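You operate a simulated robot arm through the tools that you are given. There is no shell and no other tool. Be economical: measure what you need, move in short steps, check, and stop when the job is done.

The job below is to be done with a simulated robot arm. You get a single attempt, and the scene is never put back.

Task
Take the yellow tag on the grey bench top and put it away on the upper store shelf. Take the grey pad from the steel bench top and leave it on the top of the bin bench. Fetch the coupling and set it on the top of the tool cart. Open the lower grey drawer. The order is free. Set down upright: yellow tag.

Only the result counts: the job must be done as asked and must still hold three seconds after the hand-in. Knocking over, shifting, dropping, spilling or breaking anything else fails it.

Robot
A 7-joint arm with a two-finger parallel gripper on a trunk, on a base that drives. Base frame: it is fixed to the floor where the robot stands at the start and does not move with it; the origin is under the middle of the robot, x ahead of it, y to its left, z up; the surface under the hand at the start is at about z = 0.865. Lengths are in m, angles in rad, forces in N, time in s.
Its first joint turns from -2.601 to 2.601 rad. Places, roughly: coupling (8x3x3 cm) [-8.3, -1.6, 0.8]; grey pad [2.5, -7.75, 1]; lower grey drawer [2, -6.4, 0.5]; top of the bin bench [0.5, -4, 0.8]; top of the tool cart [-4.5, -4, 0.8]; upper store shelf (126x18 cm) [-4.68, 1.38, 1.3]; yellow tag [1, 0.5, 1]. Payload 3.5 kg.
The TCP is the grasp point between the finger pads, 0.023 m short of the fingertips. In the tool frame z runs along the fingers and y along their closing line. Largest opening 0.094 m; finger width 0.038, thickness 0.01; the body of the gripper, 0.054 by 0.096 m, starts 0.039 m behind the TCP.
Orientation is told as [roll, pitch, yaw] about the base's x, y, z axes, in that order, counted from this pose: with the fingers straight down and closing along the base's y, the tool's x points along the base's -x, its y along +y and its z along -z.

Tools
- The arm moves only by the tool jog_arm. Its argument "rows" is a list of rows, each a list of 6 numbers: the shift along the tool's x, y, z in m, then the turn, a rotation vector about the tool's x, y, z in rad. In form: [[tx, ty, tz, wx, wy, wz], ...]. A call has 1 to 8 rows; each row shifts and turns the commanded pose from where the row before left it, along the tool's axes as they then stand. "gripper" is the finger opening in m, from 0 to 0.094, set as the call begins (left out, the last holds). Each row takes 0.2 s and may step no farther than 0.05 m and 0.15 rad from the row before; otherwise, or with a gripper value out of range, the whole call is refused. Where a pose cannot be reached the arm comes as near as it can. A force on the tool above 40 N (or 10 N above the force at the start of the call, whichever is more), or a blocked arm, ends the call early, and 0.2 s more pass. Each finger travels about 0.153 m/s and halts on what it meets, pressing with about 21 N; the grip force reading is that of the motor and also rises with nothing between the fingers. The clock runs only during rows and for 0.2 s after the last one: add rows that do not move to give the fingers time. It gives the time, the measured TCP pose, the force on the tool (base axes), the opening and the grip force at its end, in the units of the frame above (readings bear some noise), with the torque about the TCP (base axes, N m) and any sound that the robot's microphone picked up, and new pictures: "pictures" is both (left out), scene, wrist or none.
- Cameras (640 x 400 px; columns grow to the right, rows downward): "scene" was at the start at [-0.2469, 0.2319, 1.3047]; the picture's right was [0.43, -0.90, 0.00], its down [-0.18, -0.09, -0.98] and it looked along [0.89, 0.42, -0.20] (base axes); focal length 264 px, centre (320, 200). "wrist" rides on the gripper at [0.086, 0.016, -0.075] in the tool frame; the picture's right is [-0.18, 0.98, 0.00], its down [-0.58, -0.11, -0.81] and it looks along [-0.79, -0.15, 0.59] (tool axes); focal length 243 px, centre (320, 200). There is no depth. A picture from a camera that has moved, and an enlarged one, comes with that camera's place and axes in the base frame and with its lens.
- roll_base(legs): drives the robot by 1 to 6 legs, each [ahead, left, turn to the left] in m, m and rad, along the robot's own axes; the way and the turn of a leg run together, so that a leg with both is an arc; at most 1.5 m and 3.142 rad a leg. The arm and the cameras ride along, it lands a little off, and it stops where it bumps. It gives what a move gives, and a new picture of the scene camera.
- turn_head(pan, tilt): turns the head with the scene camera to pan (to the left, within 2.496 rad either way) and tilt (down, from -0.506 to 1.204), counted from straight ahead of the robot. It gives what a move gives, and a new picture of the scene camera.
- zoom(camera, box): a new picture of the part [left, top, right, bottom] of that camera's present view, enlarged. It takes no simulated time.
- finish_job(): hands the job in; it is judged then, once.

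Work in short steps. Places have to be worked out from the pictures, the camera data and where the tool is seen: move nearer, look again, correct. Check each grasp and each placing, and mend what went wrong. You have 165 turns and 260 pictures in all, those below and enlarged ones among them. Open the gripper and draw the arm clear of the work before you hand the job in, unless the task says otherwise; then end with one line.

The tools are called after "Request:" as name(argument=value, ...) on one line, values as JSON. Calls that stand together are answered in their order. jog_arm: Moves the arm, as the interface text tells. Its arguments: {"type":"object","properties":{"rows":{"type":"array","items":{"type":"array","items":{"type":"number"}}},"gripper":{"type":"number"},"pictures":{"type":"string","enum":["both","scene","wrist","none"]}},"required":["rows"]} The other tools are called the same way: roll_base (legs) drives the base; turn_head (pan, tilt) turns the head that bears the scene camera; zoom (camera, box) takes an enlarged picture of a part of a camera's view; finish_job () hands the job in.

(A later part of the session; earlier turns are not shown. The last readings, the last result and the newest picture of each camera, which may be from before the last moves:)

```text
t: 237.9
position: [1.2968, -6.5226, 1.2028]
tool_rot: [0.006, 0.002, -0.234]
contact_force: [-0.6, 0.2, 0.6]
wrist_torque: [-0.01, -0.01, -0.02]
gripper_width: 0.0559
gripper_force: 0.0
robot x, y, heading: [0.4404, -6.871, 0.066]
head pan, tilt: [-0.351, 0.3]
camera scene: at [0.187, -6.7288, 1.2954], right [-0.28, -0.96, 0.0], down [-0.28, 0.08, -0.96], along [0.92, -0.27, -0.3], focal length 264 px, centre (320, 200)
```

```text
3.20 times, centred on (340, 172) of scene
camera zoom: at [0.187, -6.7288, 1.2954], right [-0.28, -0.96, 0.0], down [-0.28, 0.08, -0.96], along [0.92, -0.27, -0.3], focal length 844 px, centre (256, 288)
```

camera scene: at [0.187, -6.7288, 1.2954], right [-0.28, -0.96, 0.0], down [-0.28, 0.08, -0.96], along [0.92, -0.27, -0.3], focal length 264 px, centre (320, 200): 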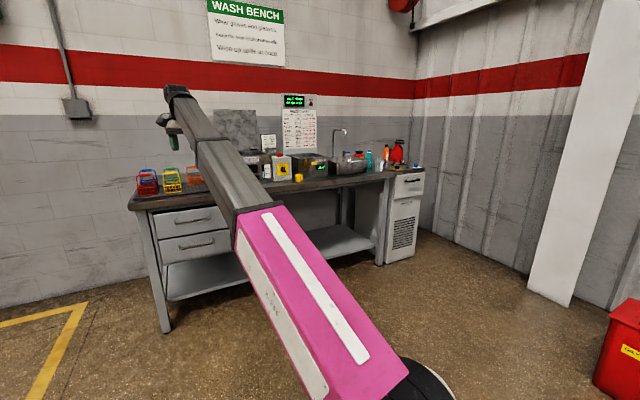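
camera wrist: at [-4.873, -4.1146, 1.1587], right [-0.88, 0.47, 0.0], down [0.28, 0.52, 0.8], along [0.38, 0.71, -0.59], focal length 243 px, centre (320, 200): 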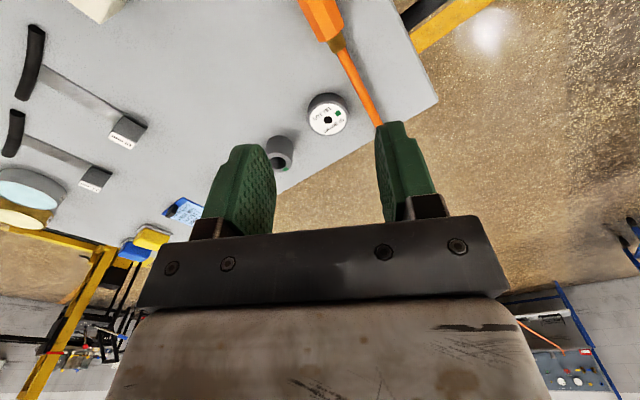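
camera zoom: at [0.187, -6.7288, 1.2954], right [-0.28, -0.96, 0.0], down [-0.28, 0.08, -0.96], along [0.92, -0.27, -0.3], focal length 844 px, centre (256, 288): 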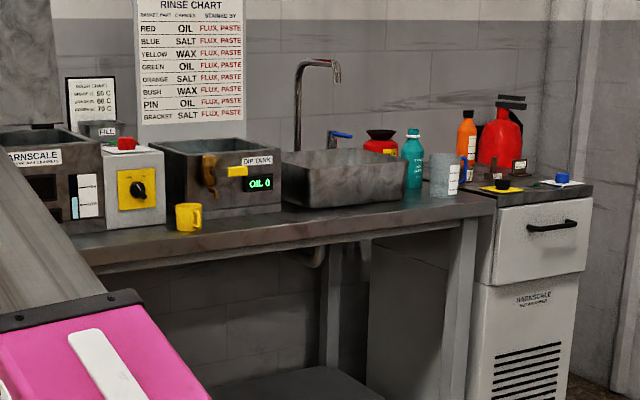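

A sink, tank, jars – no flat grey pad visible yet from here. I move opposite the right part to view it from above with the wrist camera.

Request:
roll_base(legs=[[0.2, -1.0, -0.066]])

Request:
turn_head(pan=0.1, tilt=0.3)

Request:
zoom(camera="wrist", box=[0, 0, 640, 400])

```text
t: 243.1
position: [1.5534, -7.5387, 1.2036]
tool_rot: [0.005, 0.003, -0.285]
contact_force: [0.0, -1.4, 0.5]
wrist_torque: [-0.02, -0.02, -0.02]
gripper_width: 0.0563
gripper_force: 0.2
robot x, y, heading: [0.6819, -7.8486, 0.008]
head pan, tilt: [-0.351, 0.3]
camera scene: at [0.4337, -7.6882, 1.2954], right [-0.33, -0.94, 0.0], down [-0.28, 0.1, -0.96], along [0.9, -0.31, -0.3], focal length 264 px, centre (320, 200)
```

scene: 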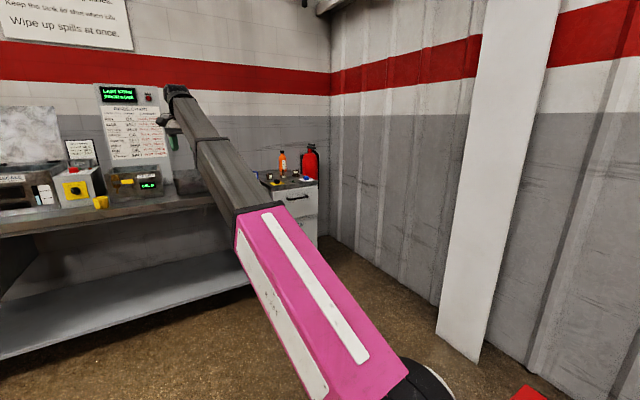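

```text
t: 244.0
position: [1.552, -7.5385, 1.2031]
tool_rot: [0.005, 0.003, -0.285]
contact_force: [-0.1, 0.7, -0.8]
wrist_torque: [0.0, 0.0, 0.0]
gripper_width: 0.056
gripper_force: 0.1
robot x, y, heading: [0.6805, -7.8436, 0.019]
head pan, tilt: [0.099, 0.3]
camera scene: at [0.4383, -7.6468, 1.2954], right [0.11, -0.99, 0.0], down [-0.29, -0.03, -0.96], along [0.95, 0.11, -0.3], focal length 264 px, centre (320, 200)
```

scene: 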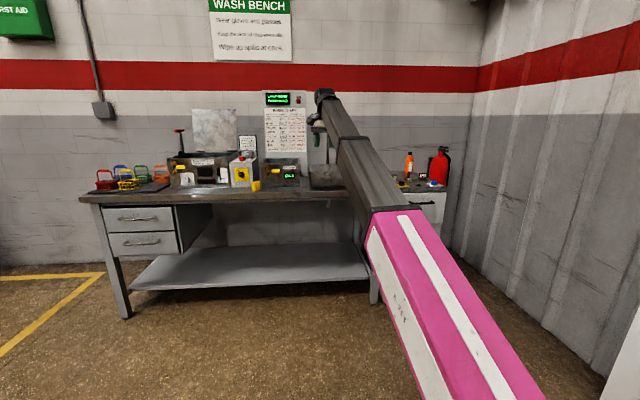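

```text
1.00 times, centred on (320, 200) of wrist (not enlarged: the box is as wide or as high as the picture)
camera zoom: at [1.4735, -7.4997, 1.2766], right [0.45, 0.89, 0.0], down [0.53, -0.27, 0.8], along [0.72, -0.36, -0.59], focal length 243 px, centre (320, 200)
```

zoom: 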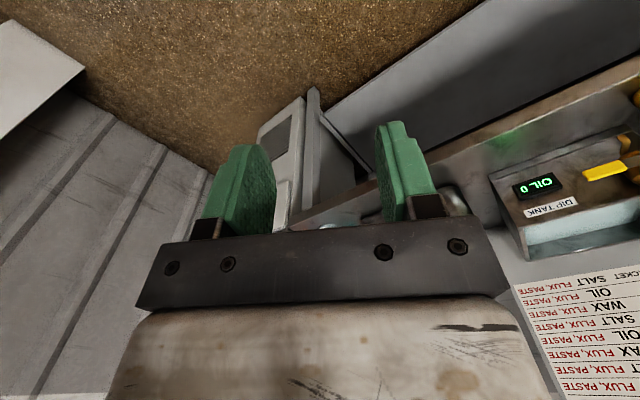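

I raise the hand, then go to the bench's left part from where the head camera sees the sink area unobstructed.

Request:
jog_arm(rows=[[0.0, 0, -0.04, 0, -0.05, 0], [-0.003, 0, -0.04, 0, -0.05, 0], [-0.005, 0, -0.04, 0, -0.05, 0], [-0.008, 0, -0.04, 0, -0.05, 0], [-0.01, 0, -0.04, 0, -0.05, 0], [0, 0, 0, 0, 0, 0]], pictures="none")

Request:
roll_base(legs=[[0.3, 0.75, 0]])

Request:
turn_head(pan=-0.5, tilt=0.35)

```text
t: 245.4
position: [1.5581, -7.5417, 1.4057]
tool_rot: [0.005, -0.249, -0.288]
contact_force: [-0.5, 0.0, -0.4]
wrist_torque: [0.01, -0.02, 0.01]
gripper_width: 0.0558
gripper_force: 0.1
robot x, y, heading: [0.6788, -7.845, 0.013]
head pan, tilt: [0.099, 0.3]
```

```text
t: 249.7
position: [1.8532, -6.7908, 1.4043]
tool_rot: [0.005, -0.248, -0.289]
contact_force: [-0.1, 0.2, -0.4]
wrist_torque: [-0.01, 0.03, 0.03]
gripper_width: 0.0561
gripper_force: 0.0
robot x, y, heading: [0.9722, -7.0887, 0.008]
head pan, tilt: [0.099, 0.3]
camera scene: at [0.7327, -6.8914, 1.2954], right [0.11, -0.99, 0.0], down [-0.29, -0.03, -0.96], along [0.95, 0.11, -0.3], focal length 264 px, centre (320, 200)
```

scene: 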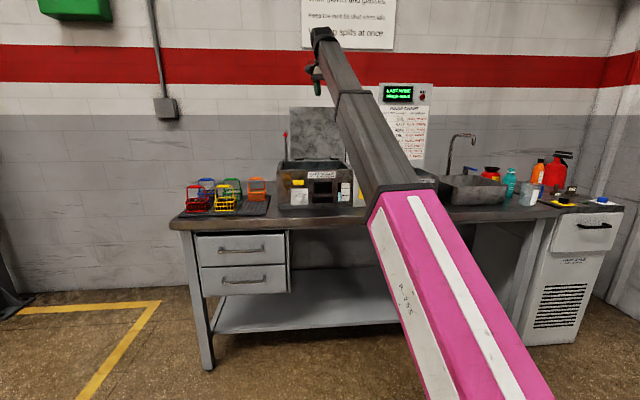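

```text
t: 250.7
position: [1.8531, -6.7899, 1.4056]
tool_rot: [0.006, -0.247, -0.291]
contact_force: [0.6, -0.6, -0.5]
wrist_torque: [0.01, 0.01, 0.0]
gripper_width: 0.056
gripper_force: 0.2
robot x, y, heading: [0.9743, -7.0889, 0.014]
head pan, tilt: [-0.499, 0.351]
camera scene: at [0.7222, -6.9453, 1.2906], right [-0.47, -0.88, 0.0], down [-0.3, 0.16, -0.94], along [0.83, -0.44, -0.34], focal length 264 px, centre (320, 200)
```

scene: 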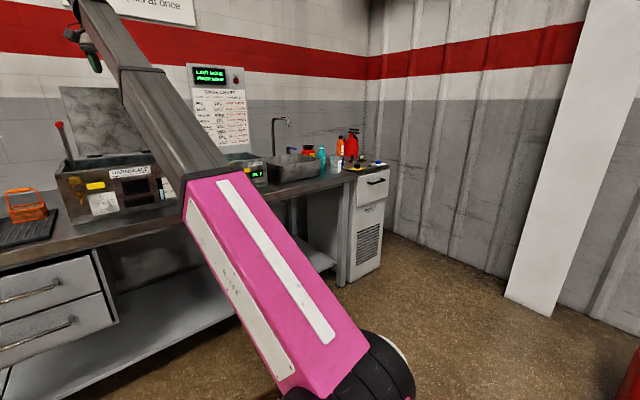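

Request:
zoom(camera="scene", box=[230, 110, 400, 216])

Request:
zoom(camera="wrist", box=[0, 0, 640, 400])

```text
3.76 times, centred on (315, 163) of scene
camera zoom: at [0.7222, -6.9453, 1.2906], right [-0.47, -0.88, 0.0], down [-0.3, 0.16, -0.94], along [0.83, -0.44, -0.34], focal length 992 px, centre (339, 339)
```

zoom: 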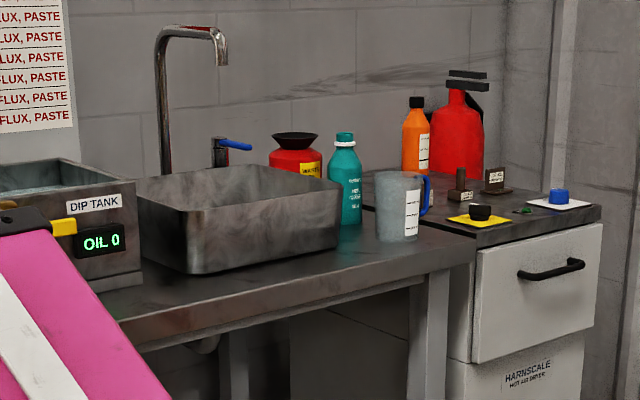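

```text
1.00 times, centred on (320, 200) of wrist (not enlarged: the box is as wide or as high as the picture)
camera zoom: at [1.7587, -6.7463, 1.4549], right [0.45, 0.89, 0.05], down [0.32, -0.21, 0.92], along [0.83, -0.4, -0.38], focal length 243 px, centre (320, 200)
```

zoom: 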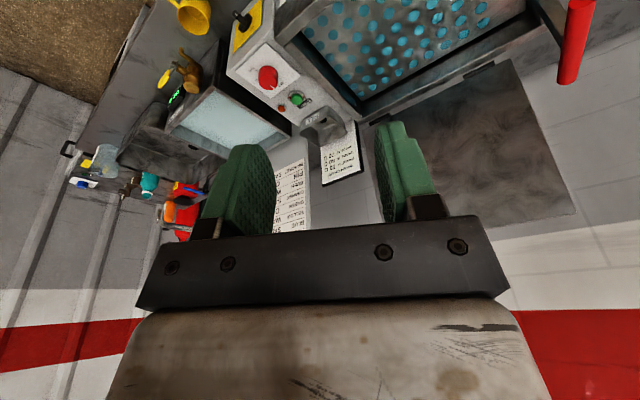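

Still hidden. I slide south 0.45 m so the wrist camera looks down on the sink end.

Request:
roll_base(legs=[[0.0, -0.45, 0]])

Request:
zoom(camera="wrist", box=[0, 0, 640, 400])

```text
t: 253.4
position: [1.8575, -7.245, 1.4059]
tool_rot: [0.006, -0.248, -0.292]
contact_force: [-1.1, 0.8, -0.1]
wrist_torque: [-0.03, -0.01, -0.03]
gripper_width: 0.0561
gripper_force: 0.1
robot x, y, heading: [0.9797, -7.5403, 0.011]
head pan, tilt: [-0.499, 0.351]
camera scene: at [0.7275, -7.3957, 1.2906], right [-0.47, -0.88, 0.0], down [-0.3, 0.16, -0.94], along [0.83, -0.44, -0.34], focal length 264 px, centre (320, 200)
```

scene: 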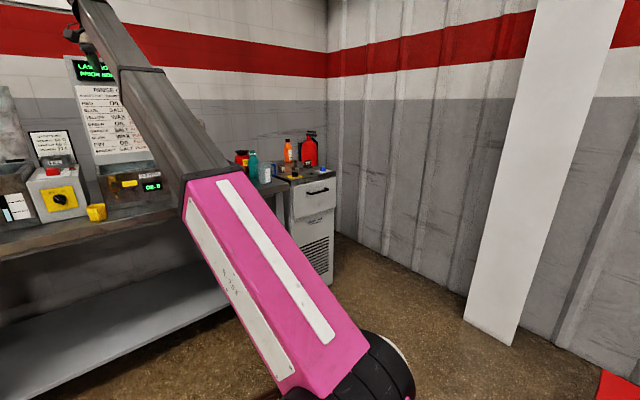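

```text
1.00 times, centred on (320, 200) of wrist (not enlarged: the box is as wide or as high as the picture)
camera zoom: at [1.7646, -7.1993, 1.4549], right [0.45, 0.89, 0.05], down [0.32, -0.21, 0.92], along [0.83, -0.4, -0.38], focal length 243 px, centre (320, 200)
```

zoom: 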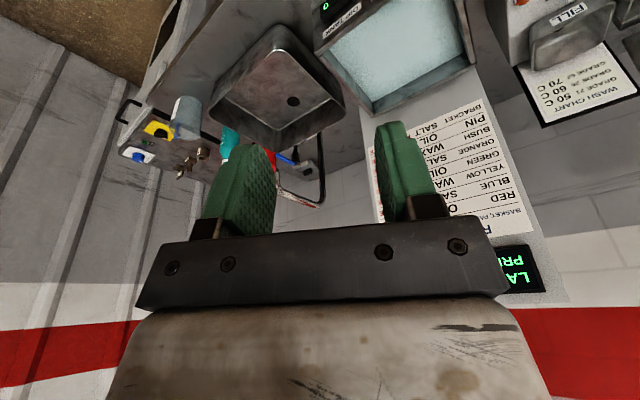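

Zoom scene first, and turn the hand clockwise 0.45 rad for a clear view toward the right end.

Request:
jog_arm(rows=[[0, 0, 0, 0, 0, 0.15], [0, 0, 0, 0, 0, 0.15], [0, 0, 0, 0, 0, 0.15], [0, 0, 0, 0, 0, 0]], pictures="wrist")

Request:
zoom(camera="scene", box=[220, 120, 350, 201])

```text
t: 254.4
position: [1.8601, -7.2436, 1.4041]
tool_rot: [0.115, -0.219, -0.754]
contact_force: [-0.8, -0.8, -0.8]
wrist_torque: [-0.04, 0.01, 0.04]
gripper_width: 0.0561
gripper_force: 0.0
robot x, y, heading: [0.9773, -7.5393, 0.006]
head pan, tilt: [-0.499, 0.351]
camera wrist: at [1.7897, -7.1684, 1.4581], right [0.78, 0.6, 0.15], down [0.15, -0.42, 0.9], along [0.6, -0.68, -0.42], focal length 243 px, centre (320, 200)
```

wrist: 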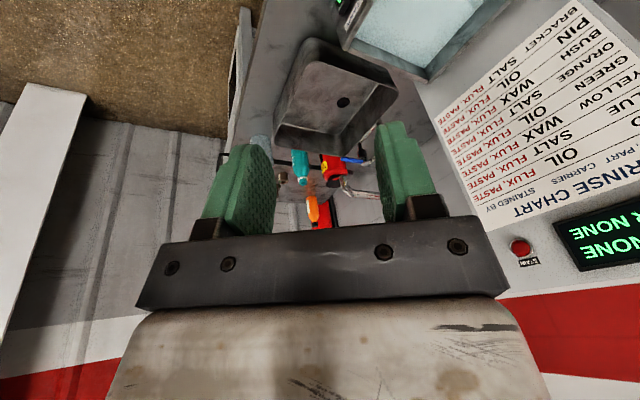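

```text
4.92 times, centred on (285, 160) of scene
camera zoom: at [0.7275, -7.3957, 1.2906], right [-0.47, -0.88, 0.0], down [-0.3, 0.16, -0.94], along [0.83, -0.44, -0.34], focal length 1298 px, centre (492, 394)
```

zoom: 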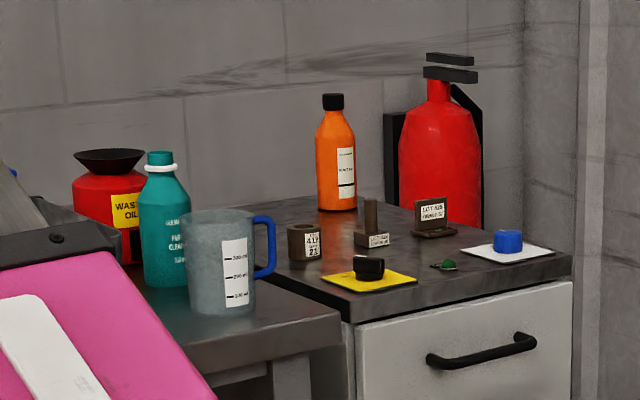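

Triangulation puts bench top z≈0.89 and the beaker at (2.07,-7.77); the pad should be behind, near the wall. Zoom wrist there.

Request:
zoom(camera="wrist", box=[260, 120, 420, 220])

```text
4.00 times, centred on (340, 170) of wrist
camera zoom: at [1.7897, -7.1684, 1.4581], right [0.78, 0.6, 0.15], down [0.15, -0.42, 0.9], along [0.6, -0.68, -0.42], focal length 970 px, centre (240, 320)
```

zoom: 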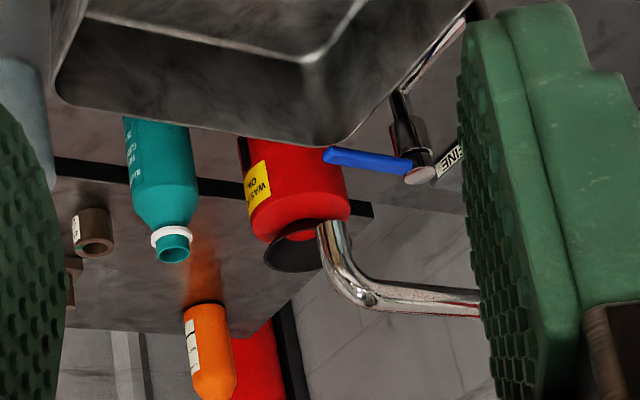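

A small label "FINE" peeks out behind the tap at ≈(2.56,-7.67): probably the pad's. I turn the hand back and shift south for a straight view.

Request:
jog_arm(rows=[[0, 0, 0, 0, 0, -0.15], [0, 0, 0, 0, 0, -0.15], [0, 0, 0, 0, 0, -0.1], [0, 0, 0, 0, 0, 0]], pictures="none")

Request:
roll_base(legs=[[0.0, -0.36, 0]])

Request:
zoom(camera="wrist", box=[160, 0, 480, 200])

```text
t: 255.4
position: [1.8589, -7.2427, 1.4062]
tool_rot: [0.017, -0.248, -0.342]
contact_force: [-0.3, -0.7, 0.1]
wrist_torque: [0.01, 0.0, 0.0]
gripper_width: 0.0559
gripper_force: 0.1
robot x, y, heading: [0.9805, -7.5424, 0.01]
head pan, tilt: [-0.499, 0.351]
```

```text
t: 257.7
position: [1.8617, -7.596, 1.4054]
tool_rot: [0.018, -0.248, -0.339]
contact_force: [-0.1, -1.0, 0.0]
wrist_torque: [0.02, 0.01, 0.02]
gripper_width: 0.056
gripper_force: 0.0
robot x, y, heading: [0.982, -7.8968, 0.019]
head pan, tilt: [-0.499, 0.351]
camera scene: at [0.7311, -7.7543, 1.2906], right [-0.47, -0.89, 0.0], down [-0.3, 0.16, -0.94], along [0.83, -0.44, -0.34], focal length 264 px, centre (320, 200)
```

scene: 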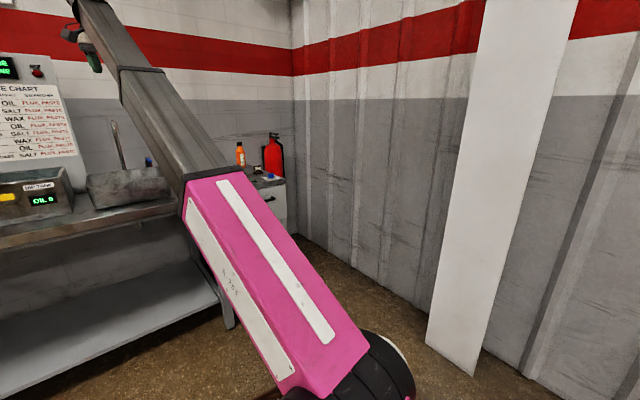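

```text
2.00 times, centred on (320, 100) of wrist
camera zoom: at [1.7696, -7.5477, 1.4549], right [0.49, 0.87, 0.06], down [0.3, -0.24, 0.92], along [0.82, -0.43, -0.38], focal length 485 px, centre (320, 400)
```

zoom: 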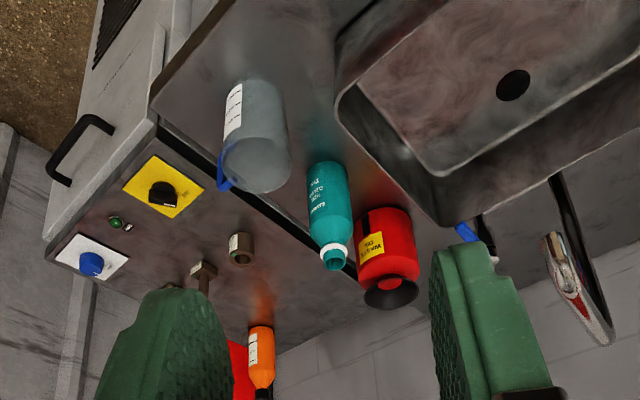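

The finger hides the spot; open the gripper fully and zoom there.

Request:
jog_arm(rows=[[0, 0, 0, 0, 0, 0], [0, 0, 0, 0, 0, 0]], gripper=0.094, pictures="none")

Request:
zoom(camera="wrist", box=[300, 60, 460, 160])

```text
t: 258.3
position: [1.862, -7.5949, 1.4054]
tool_rot: [0.017, -0.248, -0.338]
contact_force: [-0.1, 0.6, -0.3]
wrist_torque: [-0.02, 0.03, -0.01]
gripper_width: 0.0942
gripper_force: 0.0
robot x, y, heading: [0.9836, -7.8907, 0.016]
head pan, tilt: [-0.499, 0.351]
```

```text
4.00 times, centred on (380, 110) of wrist
camera zoom: at [1.7696, -7.5476, 1.455], right [0.49, 0.87, 0.06], down [0.3, -0.24, 0.92], along [0.82, -0.43, -0.38], focal length 970 px, centre (80, 560)
```

zoom: 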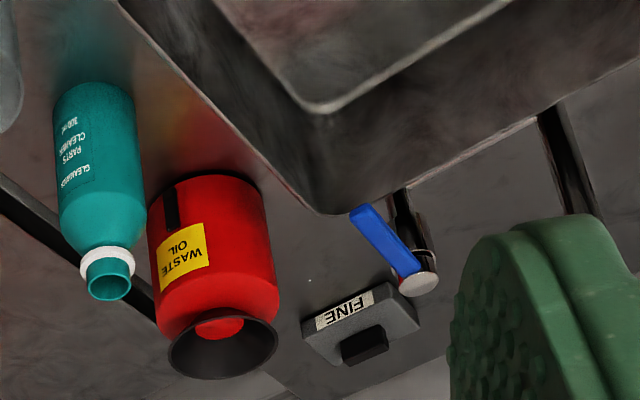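

Found it: a grey pad ("FINE") with a black knob at ≈(2.60,-7.67), behind the sink corner and the waste-oil jar. Check how far the base can get under the bench.

Request:
turn_head(pan=0.2, tilt=0.85)

Request:
zoom(camera="wrist", box=[350, 110, 430, 160])

```text
t: 259.4
position: [1.8625, -7.596, 1.4045]
tool_rot: [0.016, -0.247, -0.341]
contact_force: [0.5, 0.2, -0.5]
wrist_torque: [-0.04, 0.0, 0.01]
gripper_width: 0.0938
gripper_force: 0.0
robot x, y, heading: [0.9829, -7.899, 0.016]
head pan, tilt: [0.201, 0.85]
camera scene: at [0.7251, -7.6943, 1.247], right [0.21, -0.98, 0.0], down [-0.73, -0.16, -0.66], along [0.65, 0.14, -0.75], focal length 264 px, centre (320, 200)
```

scene: 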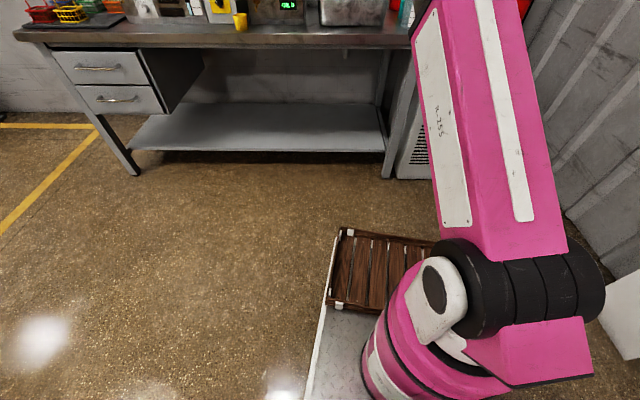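

```text
8.00 times, centred on (390, 135) of wrist
camera zoom: at [1.7696, -7.5477, 1.4549], right [0.49, 0.87, 0.06], down [0.3, -0.24, 0.92], along [0.82, -0.43, -0.38], focal length 1941 px, centre (-240, 720)
```

zoom: 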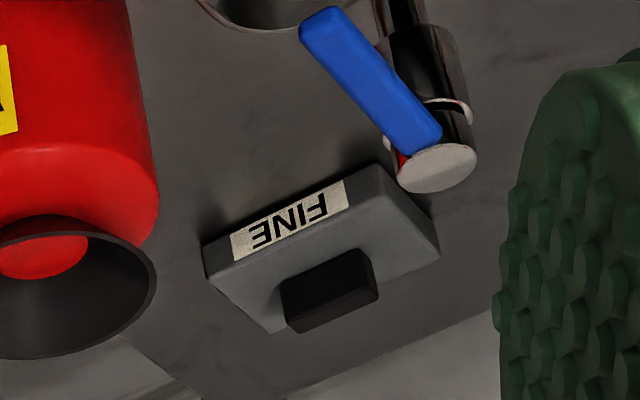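

The legs and shelf are set back (x≈2.1), so the base can go to x≈1.55. I move ahead 0.56 and slightly right with the hand high.

Request:
roll_base(legs=[[0.3, -0.06, 0], [0.25, 0, -0.016]])

Request:
zoom(camera="wrist", box=[0, 0, 640, 400])

```text
t: 262.9
position: [2.4119, -7.6555, 1.4063]
tool_rot: [0.018, -0.249, -0.346]
contact_force: [0.8, 0.3, 0.2]
wrist_torque: [-0.02, -0.01, 0.0]
gripper_width: 0.0938
gripper_force: 0.1
robot x, y, heading: [1.5313, -7.9483, 0.011]
head pan, tilt: [0.201, 0.85]
camera scene: at [1.2743, -7.7457, 1.247], right [0.21, -0.98, 0.0], down [-0.74, -0.15, -0.66], along [0.65, 0.14, -0.75], focal length 264 px, centre (320, 200)
```

scene: 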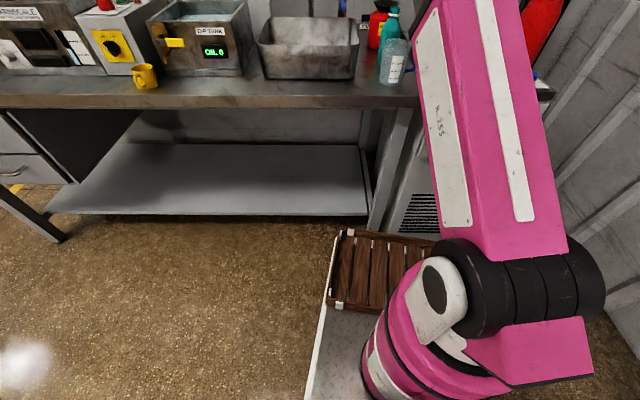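

```text
1.00 times, centred on (320, 200) of wrist (not enlarged: the box is as wide or as high as the picture)
camera zoom: at [2.32, -7.6076, 1.4549], right [0.5, 0.87, 0.06], down [0.3, -0.24, 0.92], along [0.81, -0.44, -0.38], focal length 243 px, centre (320, 200)
```

zoom: 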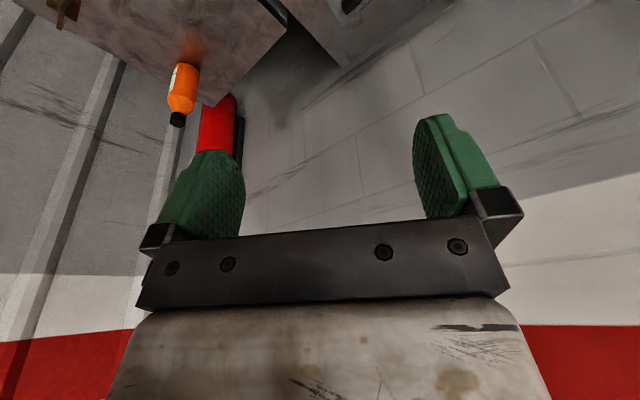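

Room enough. Lower the hand to z≈1.2 above the jar and look at the pad.

Request:
jog_arm(rows=[[0.011, 0, 0.043, 0, 0, 0], [0.011, 0, 0.043, 0, 0, 0], [0.011, 0, 0.043, 0, 0, 0], [0.011, 0, 0.043, 0, 0, 0], [0, 0, 0, 0, 0, 0]], pictures="wrist")

```text
t: 264.1
position: [2.4138, -7.6533, 1.2253]
tool_rot: [0.017, -0.248, -0.348]
contact_force: [0.8, -0.5, -0.1]
wrist_torque: [0.02, -0.02, -0.01]
gripper_width: 0.0938
gripper_force: 0.0
robot x, y, heading: [1.5278, -7.9517, 0.009]
head pan, tilt: [0.201, 0.85]
camera wrist: at [2.3227, -7.6053, 1.2755], right [0.5, 0.87, 0.06], down [0.3, -0.24, 0.92], along [0.81, -0.44, -0.38], focal length 243 px, centre (320, 200)
```

wrist: 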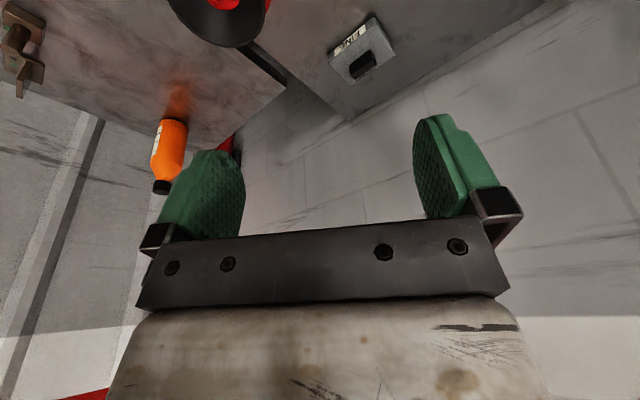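

Request:
zoom(camera="wrist", box=[300, 0, 428, 80])

```text
5.00 times, centred on (364, 40) of wrist
camera zoom: at [2.3227, -7.6053, 1.2755], right [0.5, 0.87, 0.06], down [0.3, -0.24, 0.92], along [0.81, -0.44, -0.38], focal length 1213 px, centre (100, 1000)
```

zoom: 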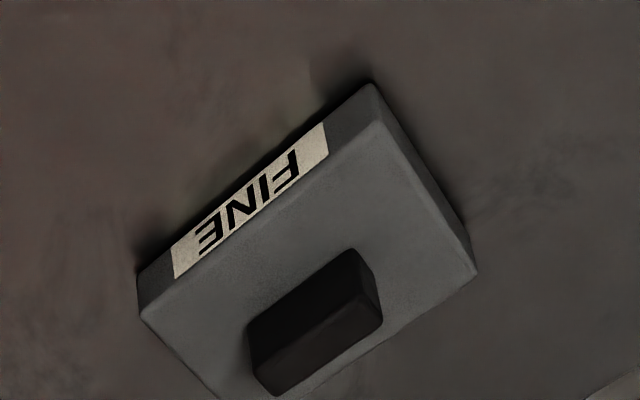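

Pad resolved: centre ≈(2.605,-7.67), rotated ~0.18, knob at (2.607,-7.664) with top ≈0.935. I creep the base 0.1 m ahead.

Request:
roll_base(legs=[[0.1, 0.0, 0]])

Request:
jog_arm(rows=[[-0.035, -0.01, -0.01, 0, 0, 0], [-0.03, -0.01, -0.01, 0, 0, -0.05], [0, 0, 0.03, 0, 0, -0.05], [0, 0, 0.03, 0, 0, -0.05], [0, 0, 0, 0, 0, 0]])

```text
t: 265.2
position: [2.5159, -7.6543, 1.226]
tool_rot: [0.018, -0.247, -0.349]
contact_force: [0.3, -0.3, 0.1]
wrist_torque: [-0.03, 0.01, 0.02]
gripper_width: 0.0941
gripper_force: 0.0
robot x, y, heading: [1.6272, -7.9506, 0.009]
head pan, tilt: [0.201, 0.85]
camera scene: at [1.3746, -7.7446, 1.247], right [0.2, -0.98, 0.0], down [-0.74, -0.15, -0.66], along [0.65, 0.14, -0.75], focal length 264 px, centre (320, 200)
```

scene: 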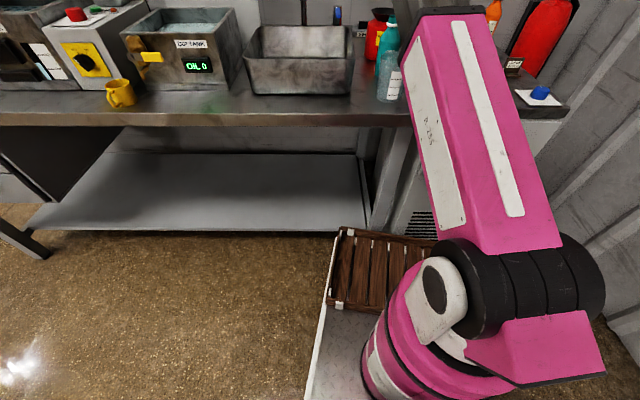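

```text
t: 266.4
position: [2.5751, -7.6982, 1.2018]
tool_rot: [-0.021, -0.248, -0.195]
contact_force: [0.2, -0.2, 0.7]
wrist_torque: [0.02, 0.0, -0.01]
gripper_width: 0.0938
gripper_force: 0.0
robot x, y, heading: [1.6316, -7.9489, 0.003]
head pan, tilt: [0.201, 0.85]
camera scene: at [1.3746, -7.7446, 1.247], right [0.2, -0.98, 0.0], down [-0.74, -0.15, -0.66], along [0.65, 0.14, -0.75], focal length 264 px, centre (320, 200)
camera wrist: at [2.4773, -7.6613, 1.2514], right [0.37, 0.93, 0.03], down [0.34, -0.16, 0.93], along [0.86, -0.33, -0.38], focal length 243 px, centre (320, 200)
```

scene: 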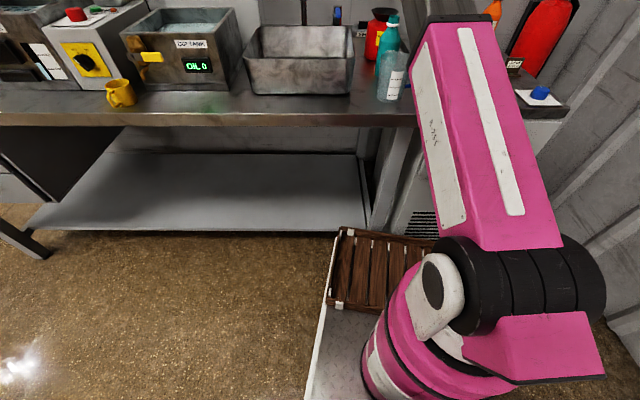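
wrist: 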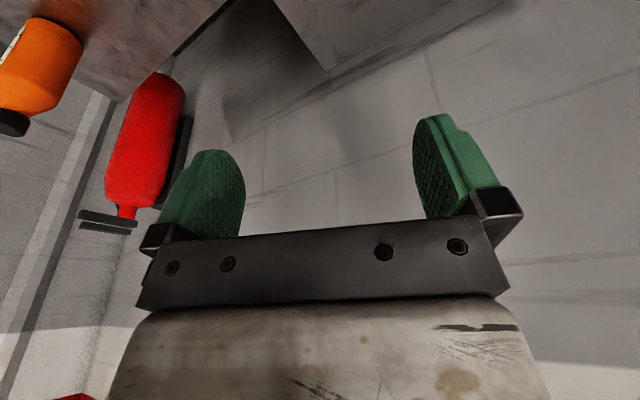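

Shift over the knob, descend to ~1.08 while turning yaw toward +0.05.

Request:
jog_arm(rows=[[-0.024, 0.0396, 0.006, 0, 0, 0], [0.01, 0, 0.039, 0, 0, -0.08], [0.01, 0, 0.039, 0, 0, -0.08], [0.01, 0, 0.039, 0, 0, -0.08], [0, 0, 0, 0, 0, 0]])

```text
t: 267.6
position: [2.6073, -7.6675, 1.0824]
tool_rot: [-0.082, -0.236, 0.054]
contact_force: [-0.5, 1.1, -0.2]
wrist_torque: [-0.01, 0.01, 0.0]
gripper_width: 0.094
gripper_force: 0.0
robot x, y, heading: [1.6307, -7.9488, 0.006]
head pan, tilt: [0.201, 0.85]
camera scene: at [1.3746, -7.7447, 1.247], right [0.2, -0.98, 0.0], down [-0.74, -0.15, -0.66], along [0.65, 0.14, -0.75], focal length 264 px, centre (320, 200)
camera wrist: at [2.5054, -7.6514, 1.1312], right [0.14, 0.99, -0.03], down [0.38, -0.02, 0.93], along [0.91, -0.15, -0.38], focal length 243 px, centre (320, 200)
```

scene: 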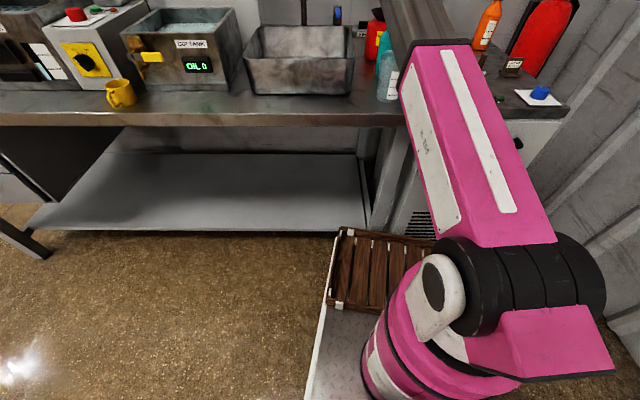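
wrist: 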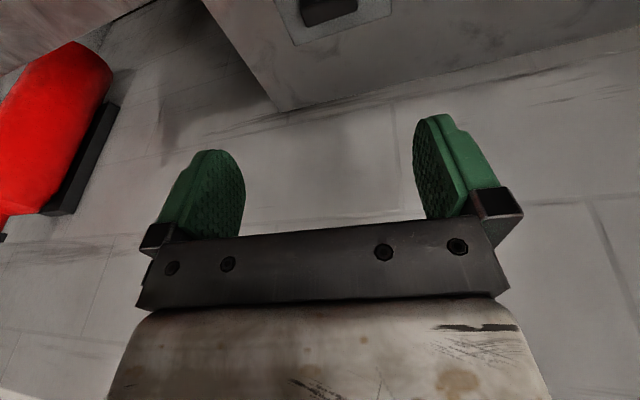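

The forearm will pass above the bottle and beaker; I check the clearance from a flatter view before lowering further.

Request:
turn_head(pan=-0.1, tilt=0.3)

Request:
zoom(camera="scene", box=[200, 60, 440, 210])

```text
t: 268.6
position: [2.6077, -7.6681, 1.0816]
tool_rot: [-0.077, -0.236, 0.053]
contact_force: [-0.5, 0.4, 0.1]
wrist_torque: [-0.01, 0.01, -0.03]
gripper_width: 0.094
gripper_force: 0.0
robot x, y, heading: [1.631, -7.95, 0.004]
head pan, tilt: [-0.099, 0.3]
camera scene: at [1.391, -7.7694, 1.2953], right [-0.09, -1.0, 0.0], down [-0.3, 0.03, -0.95], along [0.95, -0.09, -0.3], focal length 264 px, centre (320, 200)
```

scene: 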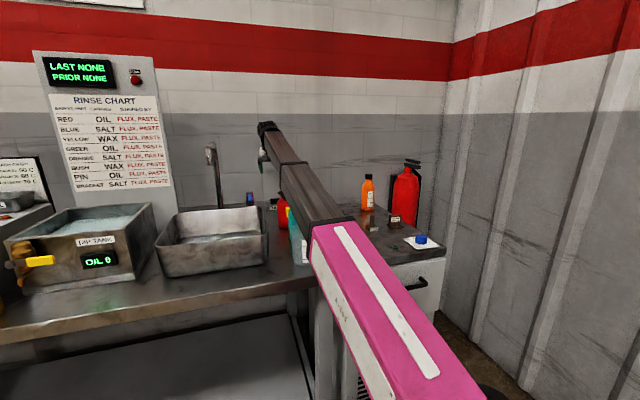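

```text
2.67 times, centred on (320, 135) of scene
camera zoom: at [1.391, -7.7694, 1.2953], right [-0.09, -1.0, 0.0], down [-0.3, 0.03, -0.95], along [0.95, -0.09, -0.3], focal length 703 px, centre (320, 373)
```

zoom: 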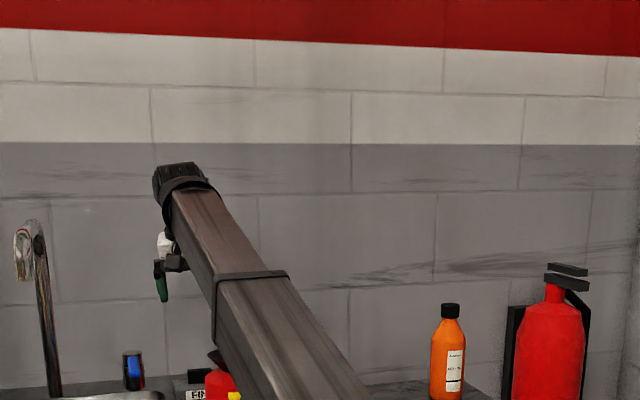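

Clearance above bottle/jar looks fine. Descend to ~1.0, removing the roll, and check.

Request:
jog_arm(rows=[[0.009, 0.004, 0.039, -0.04, 0.02, -0.04], [0.009, 0, 0.039, -0.04, 0.02, -0.04], [0, 0, 0, 0, 0, 0]])

```text
t: 269.4
position: [2.6096, -7.6672, 1.0001]
tool_rot: [-0.016, -0.192, 0.132]
contact_force: [0.7, -0.1, -0.7]
wrist_torque: [0.03, 0.01, 0.0]
gripper_width: 0.0945
gripper_force: 0.1
robot x, y, heading: [1.6322, -7.9506, 0.003]
head pan, tilt: [-0.099, 0.3]
camera scene: at [1.391, -7.7694, 1.2954], right [-0.09, -1.0, 0.0], down [-0.29, 0.03, -0.96], along [0.95, -0.09, -0.3], focal length 264 px, centre (320, 200)
camera wrist: at [2.5085, -7.6645, 1.0556], right [0.05, 1.0, 0.02], down [0.43, -0.04, 0.9], along [0.9, -0.04, -0.43], focal length 243 px, centre (320, 200)
```

scene: 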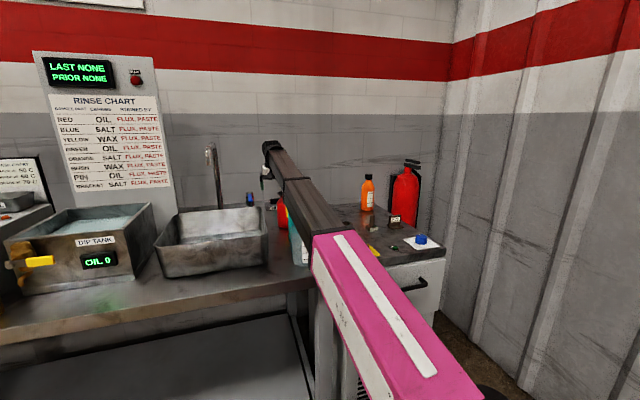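
wrist: 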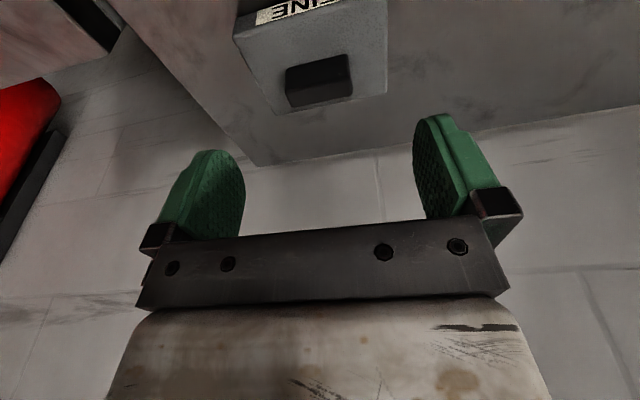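

Knob is right under the grasp line at (2.611,-7.669). Lower 52 mm.

Request:
jog_arm(rows=[[0.005, -0.002, 0.026, 0, 0, 0], [0.005, 0, 0.026, 0, 0, 0], [0, 0, 0, 0, 0, 0]], pictures="wrist")

```text
t: 270.2
position: [2.6082, -7.6717, 0.9705]
tool_rot: [-0.014, -0.209, 0.134]
contact_force: [-0.3, 0.5, 0.2]
wrist_torque: [-0.02, -0.04, 0.0]
gripper_width: 0.094
gripper_force: 0.0
robot x, y, heading: [1.6282, -7.952, 0.005]
head pan, tilt: [-0.099, 0.3]
camera wrist: at [2.5061, -7.6681, 1.024], right [0.05, 1.0, 0.03], down [0.41, -0.04, 0.91], along [0.91, -0.04, -0.41], focal length 243 px, centre (320, 200)
```

wrist: 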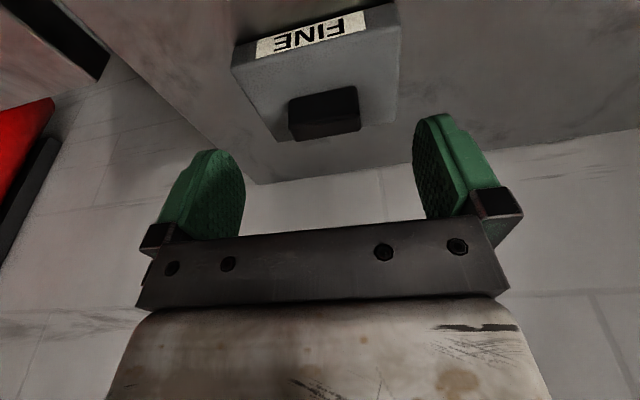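

It descended only 30 mm instead of 52 though no tool force shows – something may be limiting the arm. Look around the elbow.

Request:
turn_head(pan=-0.1, tilt=0.6)

Request:
zoom(camera="scene", box=[220, 60, 420, 185])

```text
t: 271.0
position: [2.6044, -7.6736, 0.9708]
tool_rot: [-0.013, -0.211, 0.132]
contact_force: [0.0, -0.2, 0.8]
wrist_torque: [0.04, 0.01, -0.03]
gripper_width: 0.0941
gripper_force: 0.0
robot x, y, heading: [1.6327, -7.9521, 0.005]
head pan, tilt: [-0.099, 0.6]
camera scene: at [1.3807, -7.7704, 1.2671], right [-0.09, -1.0, 0.0], down [-0.56, 0.05, -0.83], along [0.82, -0.08, -0.56], focal length 264 px, centre (320, 200)
```

scene: 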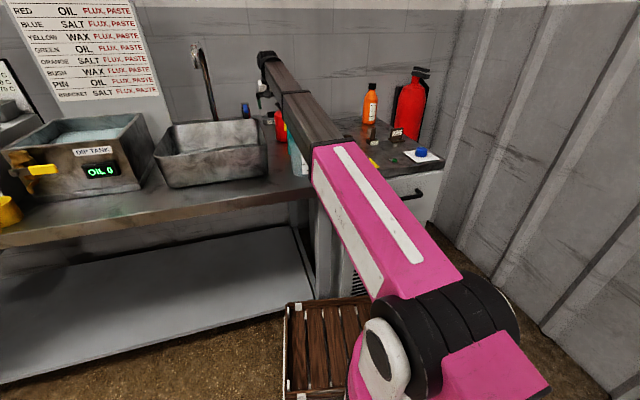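

```text
3.20 times, centred on (320, 122) of scene
camera zoom: at [1.3807, -7.7704, 1.2671], right [-0.09, -1.0, 0.0], down [-0.56, 0.05, -0.83], along [0.82, -0.08, -0.56], focal length 844 px, centre (320, 448)
```

zoom: 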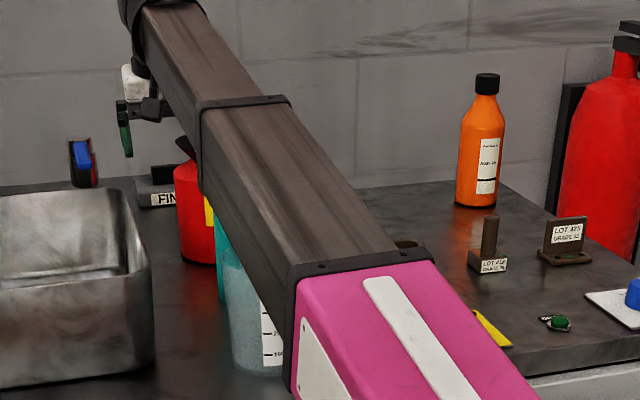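

The elbow is too low here: the arm is stretched and the upper arm nearly touches the bench edge. Better: stand further left where the base fits under the bench. I raise the hand to 1.2, then back off.

Request:
jog_arm(rows=[[-0.008, 0, -0.04, 0, 0, 0], [-0.008, 0, -0.04, 0, 0, 0.06], [-0.008, 0, -0.04, 0, 0, 0.1], [-0.008, 0, -0.04, 0, 0, 0.1], [-0.008, 0, -0.04, 0, 0, 0.1], [-0.008, 0, -0.035, 0, 0, 0.1], [0, 0, 0, 0, 0, 0]], pictures="none")

Request:
zoom(camera="scene", box=[220, 60, 420, 185])

```text
t: 272.6
position: [2.6129, -7.6741, 1.1915]
tool_rot: [0.072, -0.178, -0.338]
contact_force: [-0.6, -0.6, 0.1]
wrist_torque: [0.04, 0.01, 0.01]
gripper_width: 0.094
gripper_force: 0.2
robot x, y, heading: [1.6284, -7.952, 0.004]
head pan, tilt: [-0.099, 0.6]
```

```text
3.20 times, centred on (320, 122) of scene
camera zoom: at [1.3861, -7.7689, 1.2679], right [-0.09, -1.0, 0.0], down [-0.56, 0.05, -0.83], along [0.82, -0.08, -0.56], focal length 844 px, centre (320, 448)
```

zoom: 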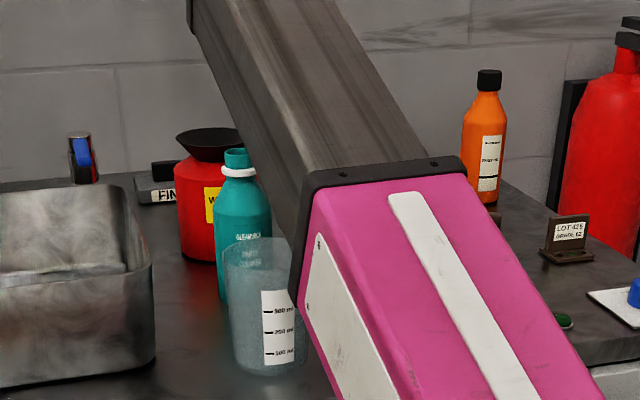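

All items stand undisturbed. I back off 0.75 m, and shift left 0.45 m in free space.

Request:
roll_base(legs=[[-0.75, 0, 0], [0, 0.46, 0]])

Request:
jog_arm(rows=[[0.025, -0.04, -0.01, 0, 0, 0.1], [0.03, -0.035, -0.01, 0, 0, 0.1], [0.03, -0.035, -0.01, 0, 0, 0.1], [0.03, -0.035, -0.01, 0, 0, 0.0], [0.02, -0.04, -0.015, 0, 0, 0], [0.02, -0.04, -0.015, 0, 0, 0], [0.01, -0.04, -0.02, 0, 0, 0], [0, 0, 0, 0, 0, 0]], pictures="wrist")

```text
t: 279.1
position: [1.8519, -7.2311, 1.19]
tool_rot: [0.071, -0.177, -0.345]
contact_force: [-0.6, 0.2, -0.4]
wrist_torque: [0.03, -0.01, 0.0]
gripper_width: 0.0944
gripper_force: 0.2
robot x, y, heading: [0.8655, -7.4978, -0.007]
head pan, tilt: [-0.099, 0.6]
camera scene: at [0.6249, -7.3124, 1.2679], right [-0.1, -0.99, 0.0], down [-0.56, 0.06, -0.83], along [0.82, -0.09, -0.56], focal length 264 px, centre (320, 200)
```

scene: 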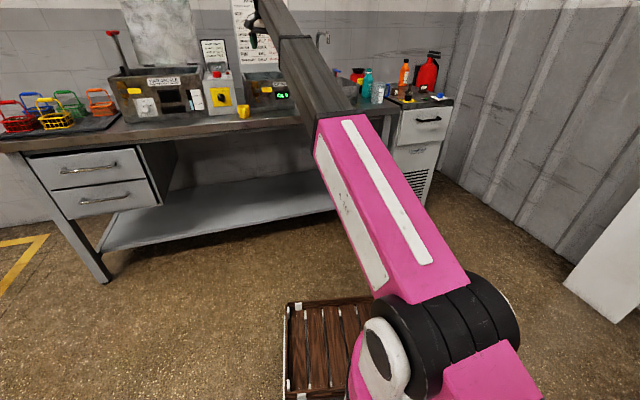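

```text
t: 280.9
position: [1.5628, -7.3694, 1.2221]
tool_rot: [0.122, -0.15, -0.648]
contact_force: [0.7, -1.5, 0.0]
wrist_torque: [0.02, -0.02, -0.03]
gripper_width: 0.0941
gripper_force: 0.2
robot x, y, heading: [0.8662, -7.4965, -0.007]
head pan, tilt: [-0.099, 0.6]
camera wrist: at [1.4889, -7.3062, 1.2835], right [0.72, 0.68, 0.14], down [0.24, -0.44, 0.86], along [0.65, -0.59, -0.48], focal length 243 px, centre (320, 200)
```

wrist: 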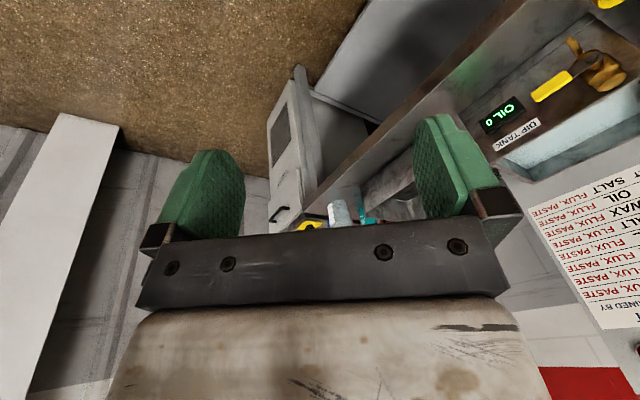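

Now bring the hand around to the right and up, to (robot-relative) 0.8 m ahead, 0.17 m right, z≈1.4.

Request:
jog_arm(rows=[[-0.0356, -0.0223, -0.0174, 0, -0.015, 0], [-0.0356, -0.0223, -0.0174, 0, -0.015, 0], [-0.0356, -0.0223, -0.0174, 0, -0.015, 0], [-0.0356, -0.0223, -0.0174, 0, -0.015, 0], [-0.0356, -0.0223, -0.0174, 0, -0.015, 0], [-0.0356, -0.0223, -0.0174, 0, -0.015, 0], [-0.0356, -0.0223, -0.0174, 0, -0.015, 0], [-0.0356, -0.0223, -0.0174, 0, -0.015, 0]], pictures="none")

Request:
turn_head(pan=0.1, tilt=0.45)

```text
t: 282.7
position: [1.6473, -7.6808, 1.3981]
tool_rot: [0.125, -0.27, -0.663]
contact_force: [-0.2, 0.2, 0.4]
wrist_torque: [-0.01, -0.04, -0.01]
gripper_width: 0.094
gripper_force: 0.1
robot x, y, heading: [0.8618, -7.4992, -0.001]
head pan, tilt: [-0.099, 0.6]
```

```text
t: 283.4
position: [1.6468, -7.6806, 1.3974]
tool_rot: [0.124, -0.27, -0.664]
contact_force: [-0.5, 0.6, 0.5]
wrist_torque: [0.03, -0.03, 0.0]
gripper_width: 0.0941
gripper_force: 0.1
robot x, y, heading: [0.8683, -7.4969, -0.002]
head pan, tilt: [0.099, 0.45]
camera scene: at [0.6285, -7.2946, 1.2814], right [0.09, -1.0, 0.0], down [-0.43, -0.04, -0.9], along [0.9, 0.08, -0.44], focal length 264 px, centre (320, 200)
```

scene: 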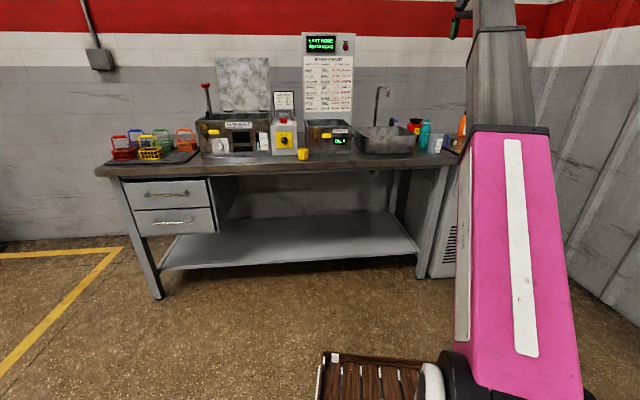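

The pad sits behind beaker/bottle/jar, so I need to know my elbow height in a shorter-reach pose. I rehearse the grasp pose here in free space (hand short of the bench) and look at the arm.

Request:
jog_arm(rows=[[0.0062, 0.011, 0.045, 0, 0, 0], [0.0062, 0.011, 0.045, 0, 0, 0], [0.0062, 0.011, 0.045, 0, 0, 0], [0.0062, 0.011, 0.045, 0, 0, 0], [0.0062, 0.011, 0.045, 0, 0, 0], [0.0062, 0.011, 0.045, 0, 0, 0], [0.0062, 0.011, 0.045, 0, 0, 0], [0.0062, 0.011, 0.045, 0, 0, 0]], pictures="none")

Request:
jog_arm(rows=[[0.012, 0, 0.043, 0, 0.02, -0.1], [0.012, 0, 0.043, 0, 0.02, -0.12], [0.003, 0, 0.01, 0, 0.02, -0.12], [0, 0, 0, 0, 0, -0.12], [0, 0, 0, 0, 0, -0.12], [0, 0, 0, 0, 0, 0]], pictures="scene")

```text
t: 285.2
position: [1.7612, -7.6026, 1.0443]
tool_rot: [0.122, -0.269, -0.667]
contact_force: [0.1, 0.0, 0.1]
wrist_torque: [-0.06, 0.0, -0.01]
gripper_width: 0.0942
gripper_force: 0.1
robot x, y, heading: [0.8655, -7.4965, -0.004]
head pan, tilt: [0.099, 0.45]
```

```text
t: 286.6
position: [1.7656, -7.5944, 0.9482]
tool_rot: [-0.023, -0.237, -0.06]
contact_force: [0.9, 0.4, 1.5]
wrist_torque: [-0.02, -0.01, -0.02]
gripper_width: 0.0938
gripper_force: 0.2
robot x, y, heading: [0.865, -7.4995, -0.006]
head pan, tilt: [0.099, 0.45]
camera scene: at [0.6285, -7.2946, 1.2814], right [0.09, -1.0, 0.0], down [-0.43, -0.04, -0.9], along [0.9, 0.08, -0.44], focal length 264 px, centre (320, 200)
```

scene: 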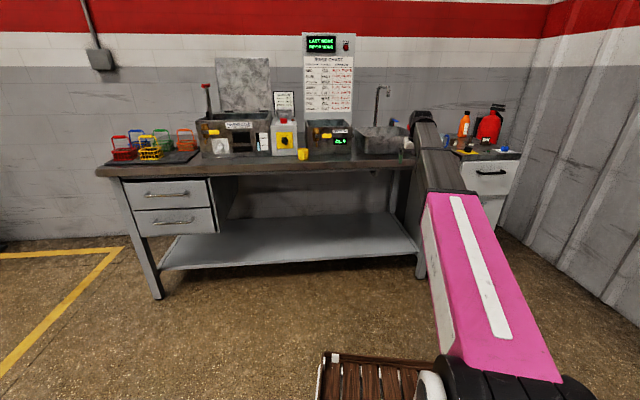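

My "elbow" model: boom rises from ~0.8 (shoulder) over ~0.98 to the wrist, so it must not cross beaker/bottle/jar. The free corridor is from the right over the dryer, with the hand turned ~90° and leaning left. I rehearse that wrist orientation here in free space.

Request:
jog_arm(rows=[[0, 0, -0.02, 0, 0, -0.15], [0, 0, 0, 0, 0, -0.15], [0, 0, 0, 0, 0, -0.15], [0, 0, 0, 0, 0, -0.15], [0, 0, 0, 0, 0, -0.15], [0, 0, 0, 0, 0, -0.15], [0, 0, 0, 0, 0, -0.15], [0, 0, 0, 0, 0, -0.15]], pictures="none")

Request:
jog_arm(rows=[[0, 0, 0, 0, 0, -0.15], [0, 0, 0, 0, -0.1, 0], [0, 0, 0, 0, -0.1, 0], [0, 0, 0, 0, -0.1, 0], [0, 0, 0, 0, 0, 0]], pictures="scene")

```text
t: 288.4
position: [1.7615, -7.5941, 0.9678]
tool_rot: [-0.227, -0.065, 1.144]
contact_force: [0.1, 0.7, -0.3]
wrist_torque: [0.01, 0.0, -0.02]
gripper_width: 0.0939
gripper_force: 0.1
robot x, y, heading: [0.8662, -7.4935, -0.006]
head pan, tilt: [0.099, 0.45]
```

```text
t: 289.6
position: [1.7599, -7.5938, 0.9677]
tool_rot: [-0.25, -0.323, 1.363]
contact_force: [0.2, -0.2, 1.2]
wrist_torque: [0.0, 0.02, 0.03]
gripper_width: 0.0939
gripper_force: 0.1
robot x, y, heading: [0.8694, -7.4976, -0.004]
head pan, tilt: [0.099, 0.45]
camera scene: at [0.6285, -7.2946, 1.2814], right [0.09, -1.0, 0.0], down [-0.43, -0.04, -0.9], along [0.9, 0.08, -0.44], focal length 264 px, centre (320, 200)
```

scene: 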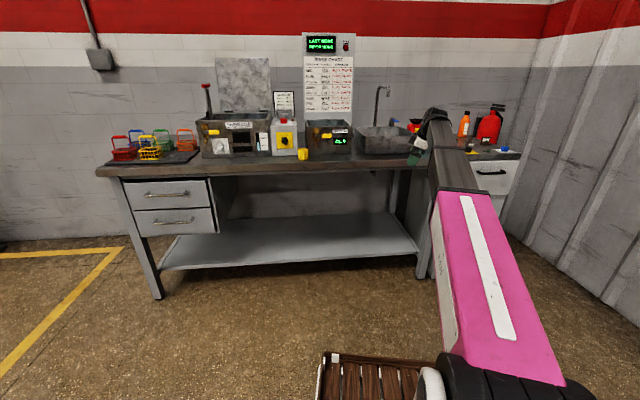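

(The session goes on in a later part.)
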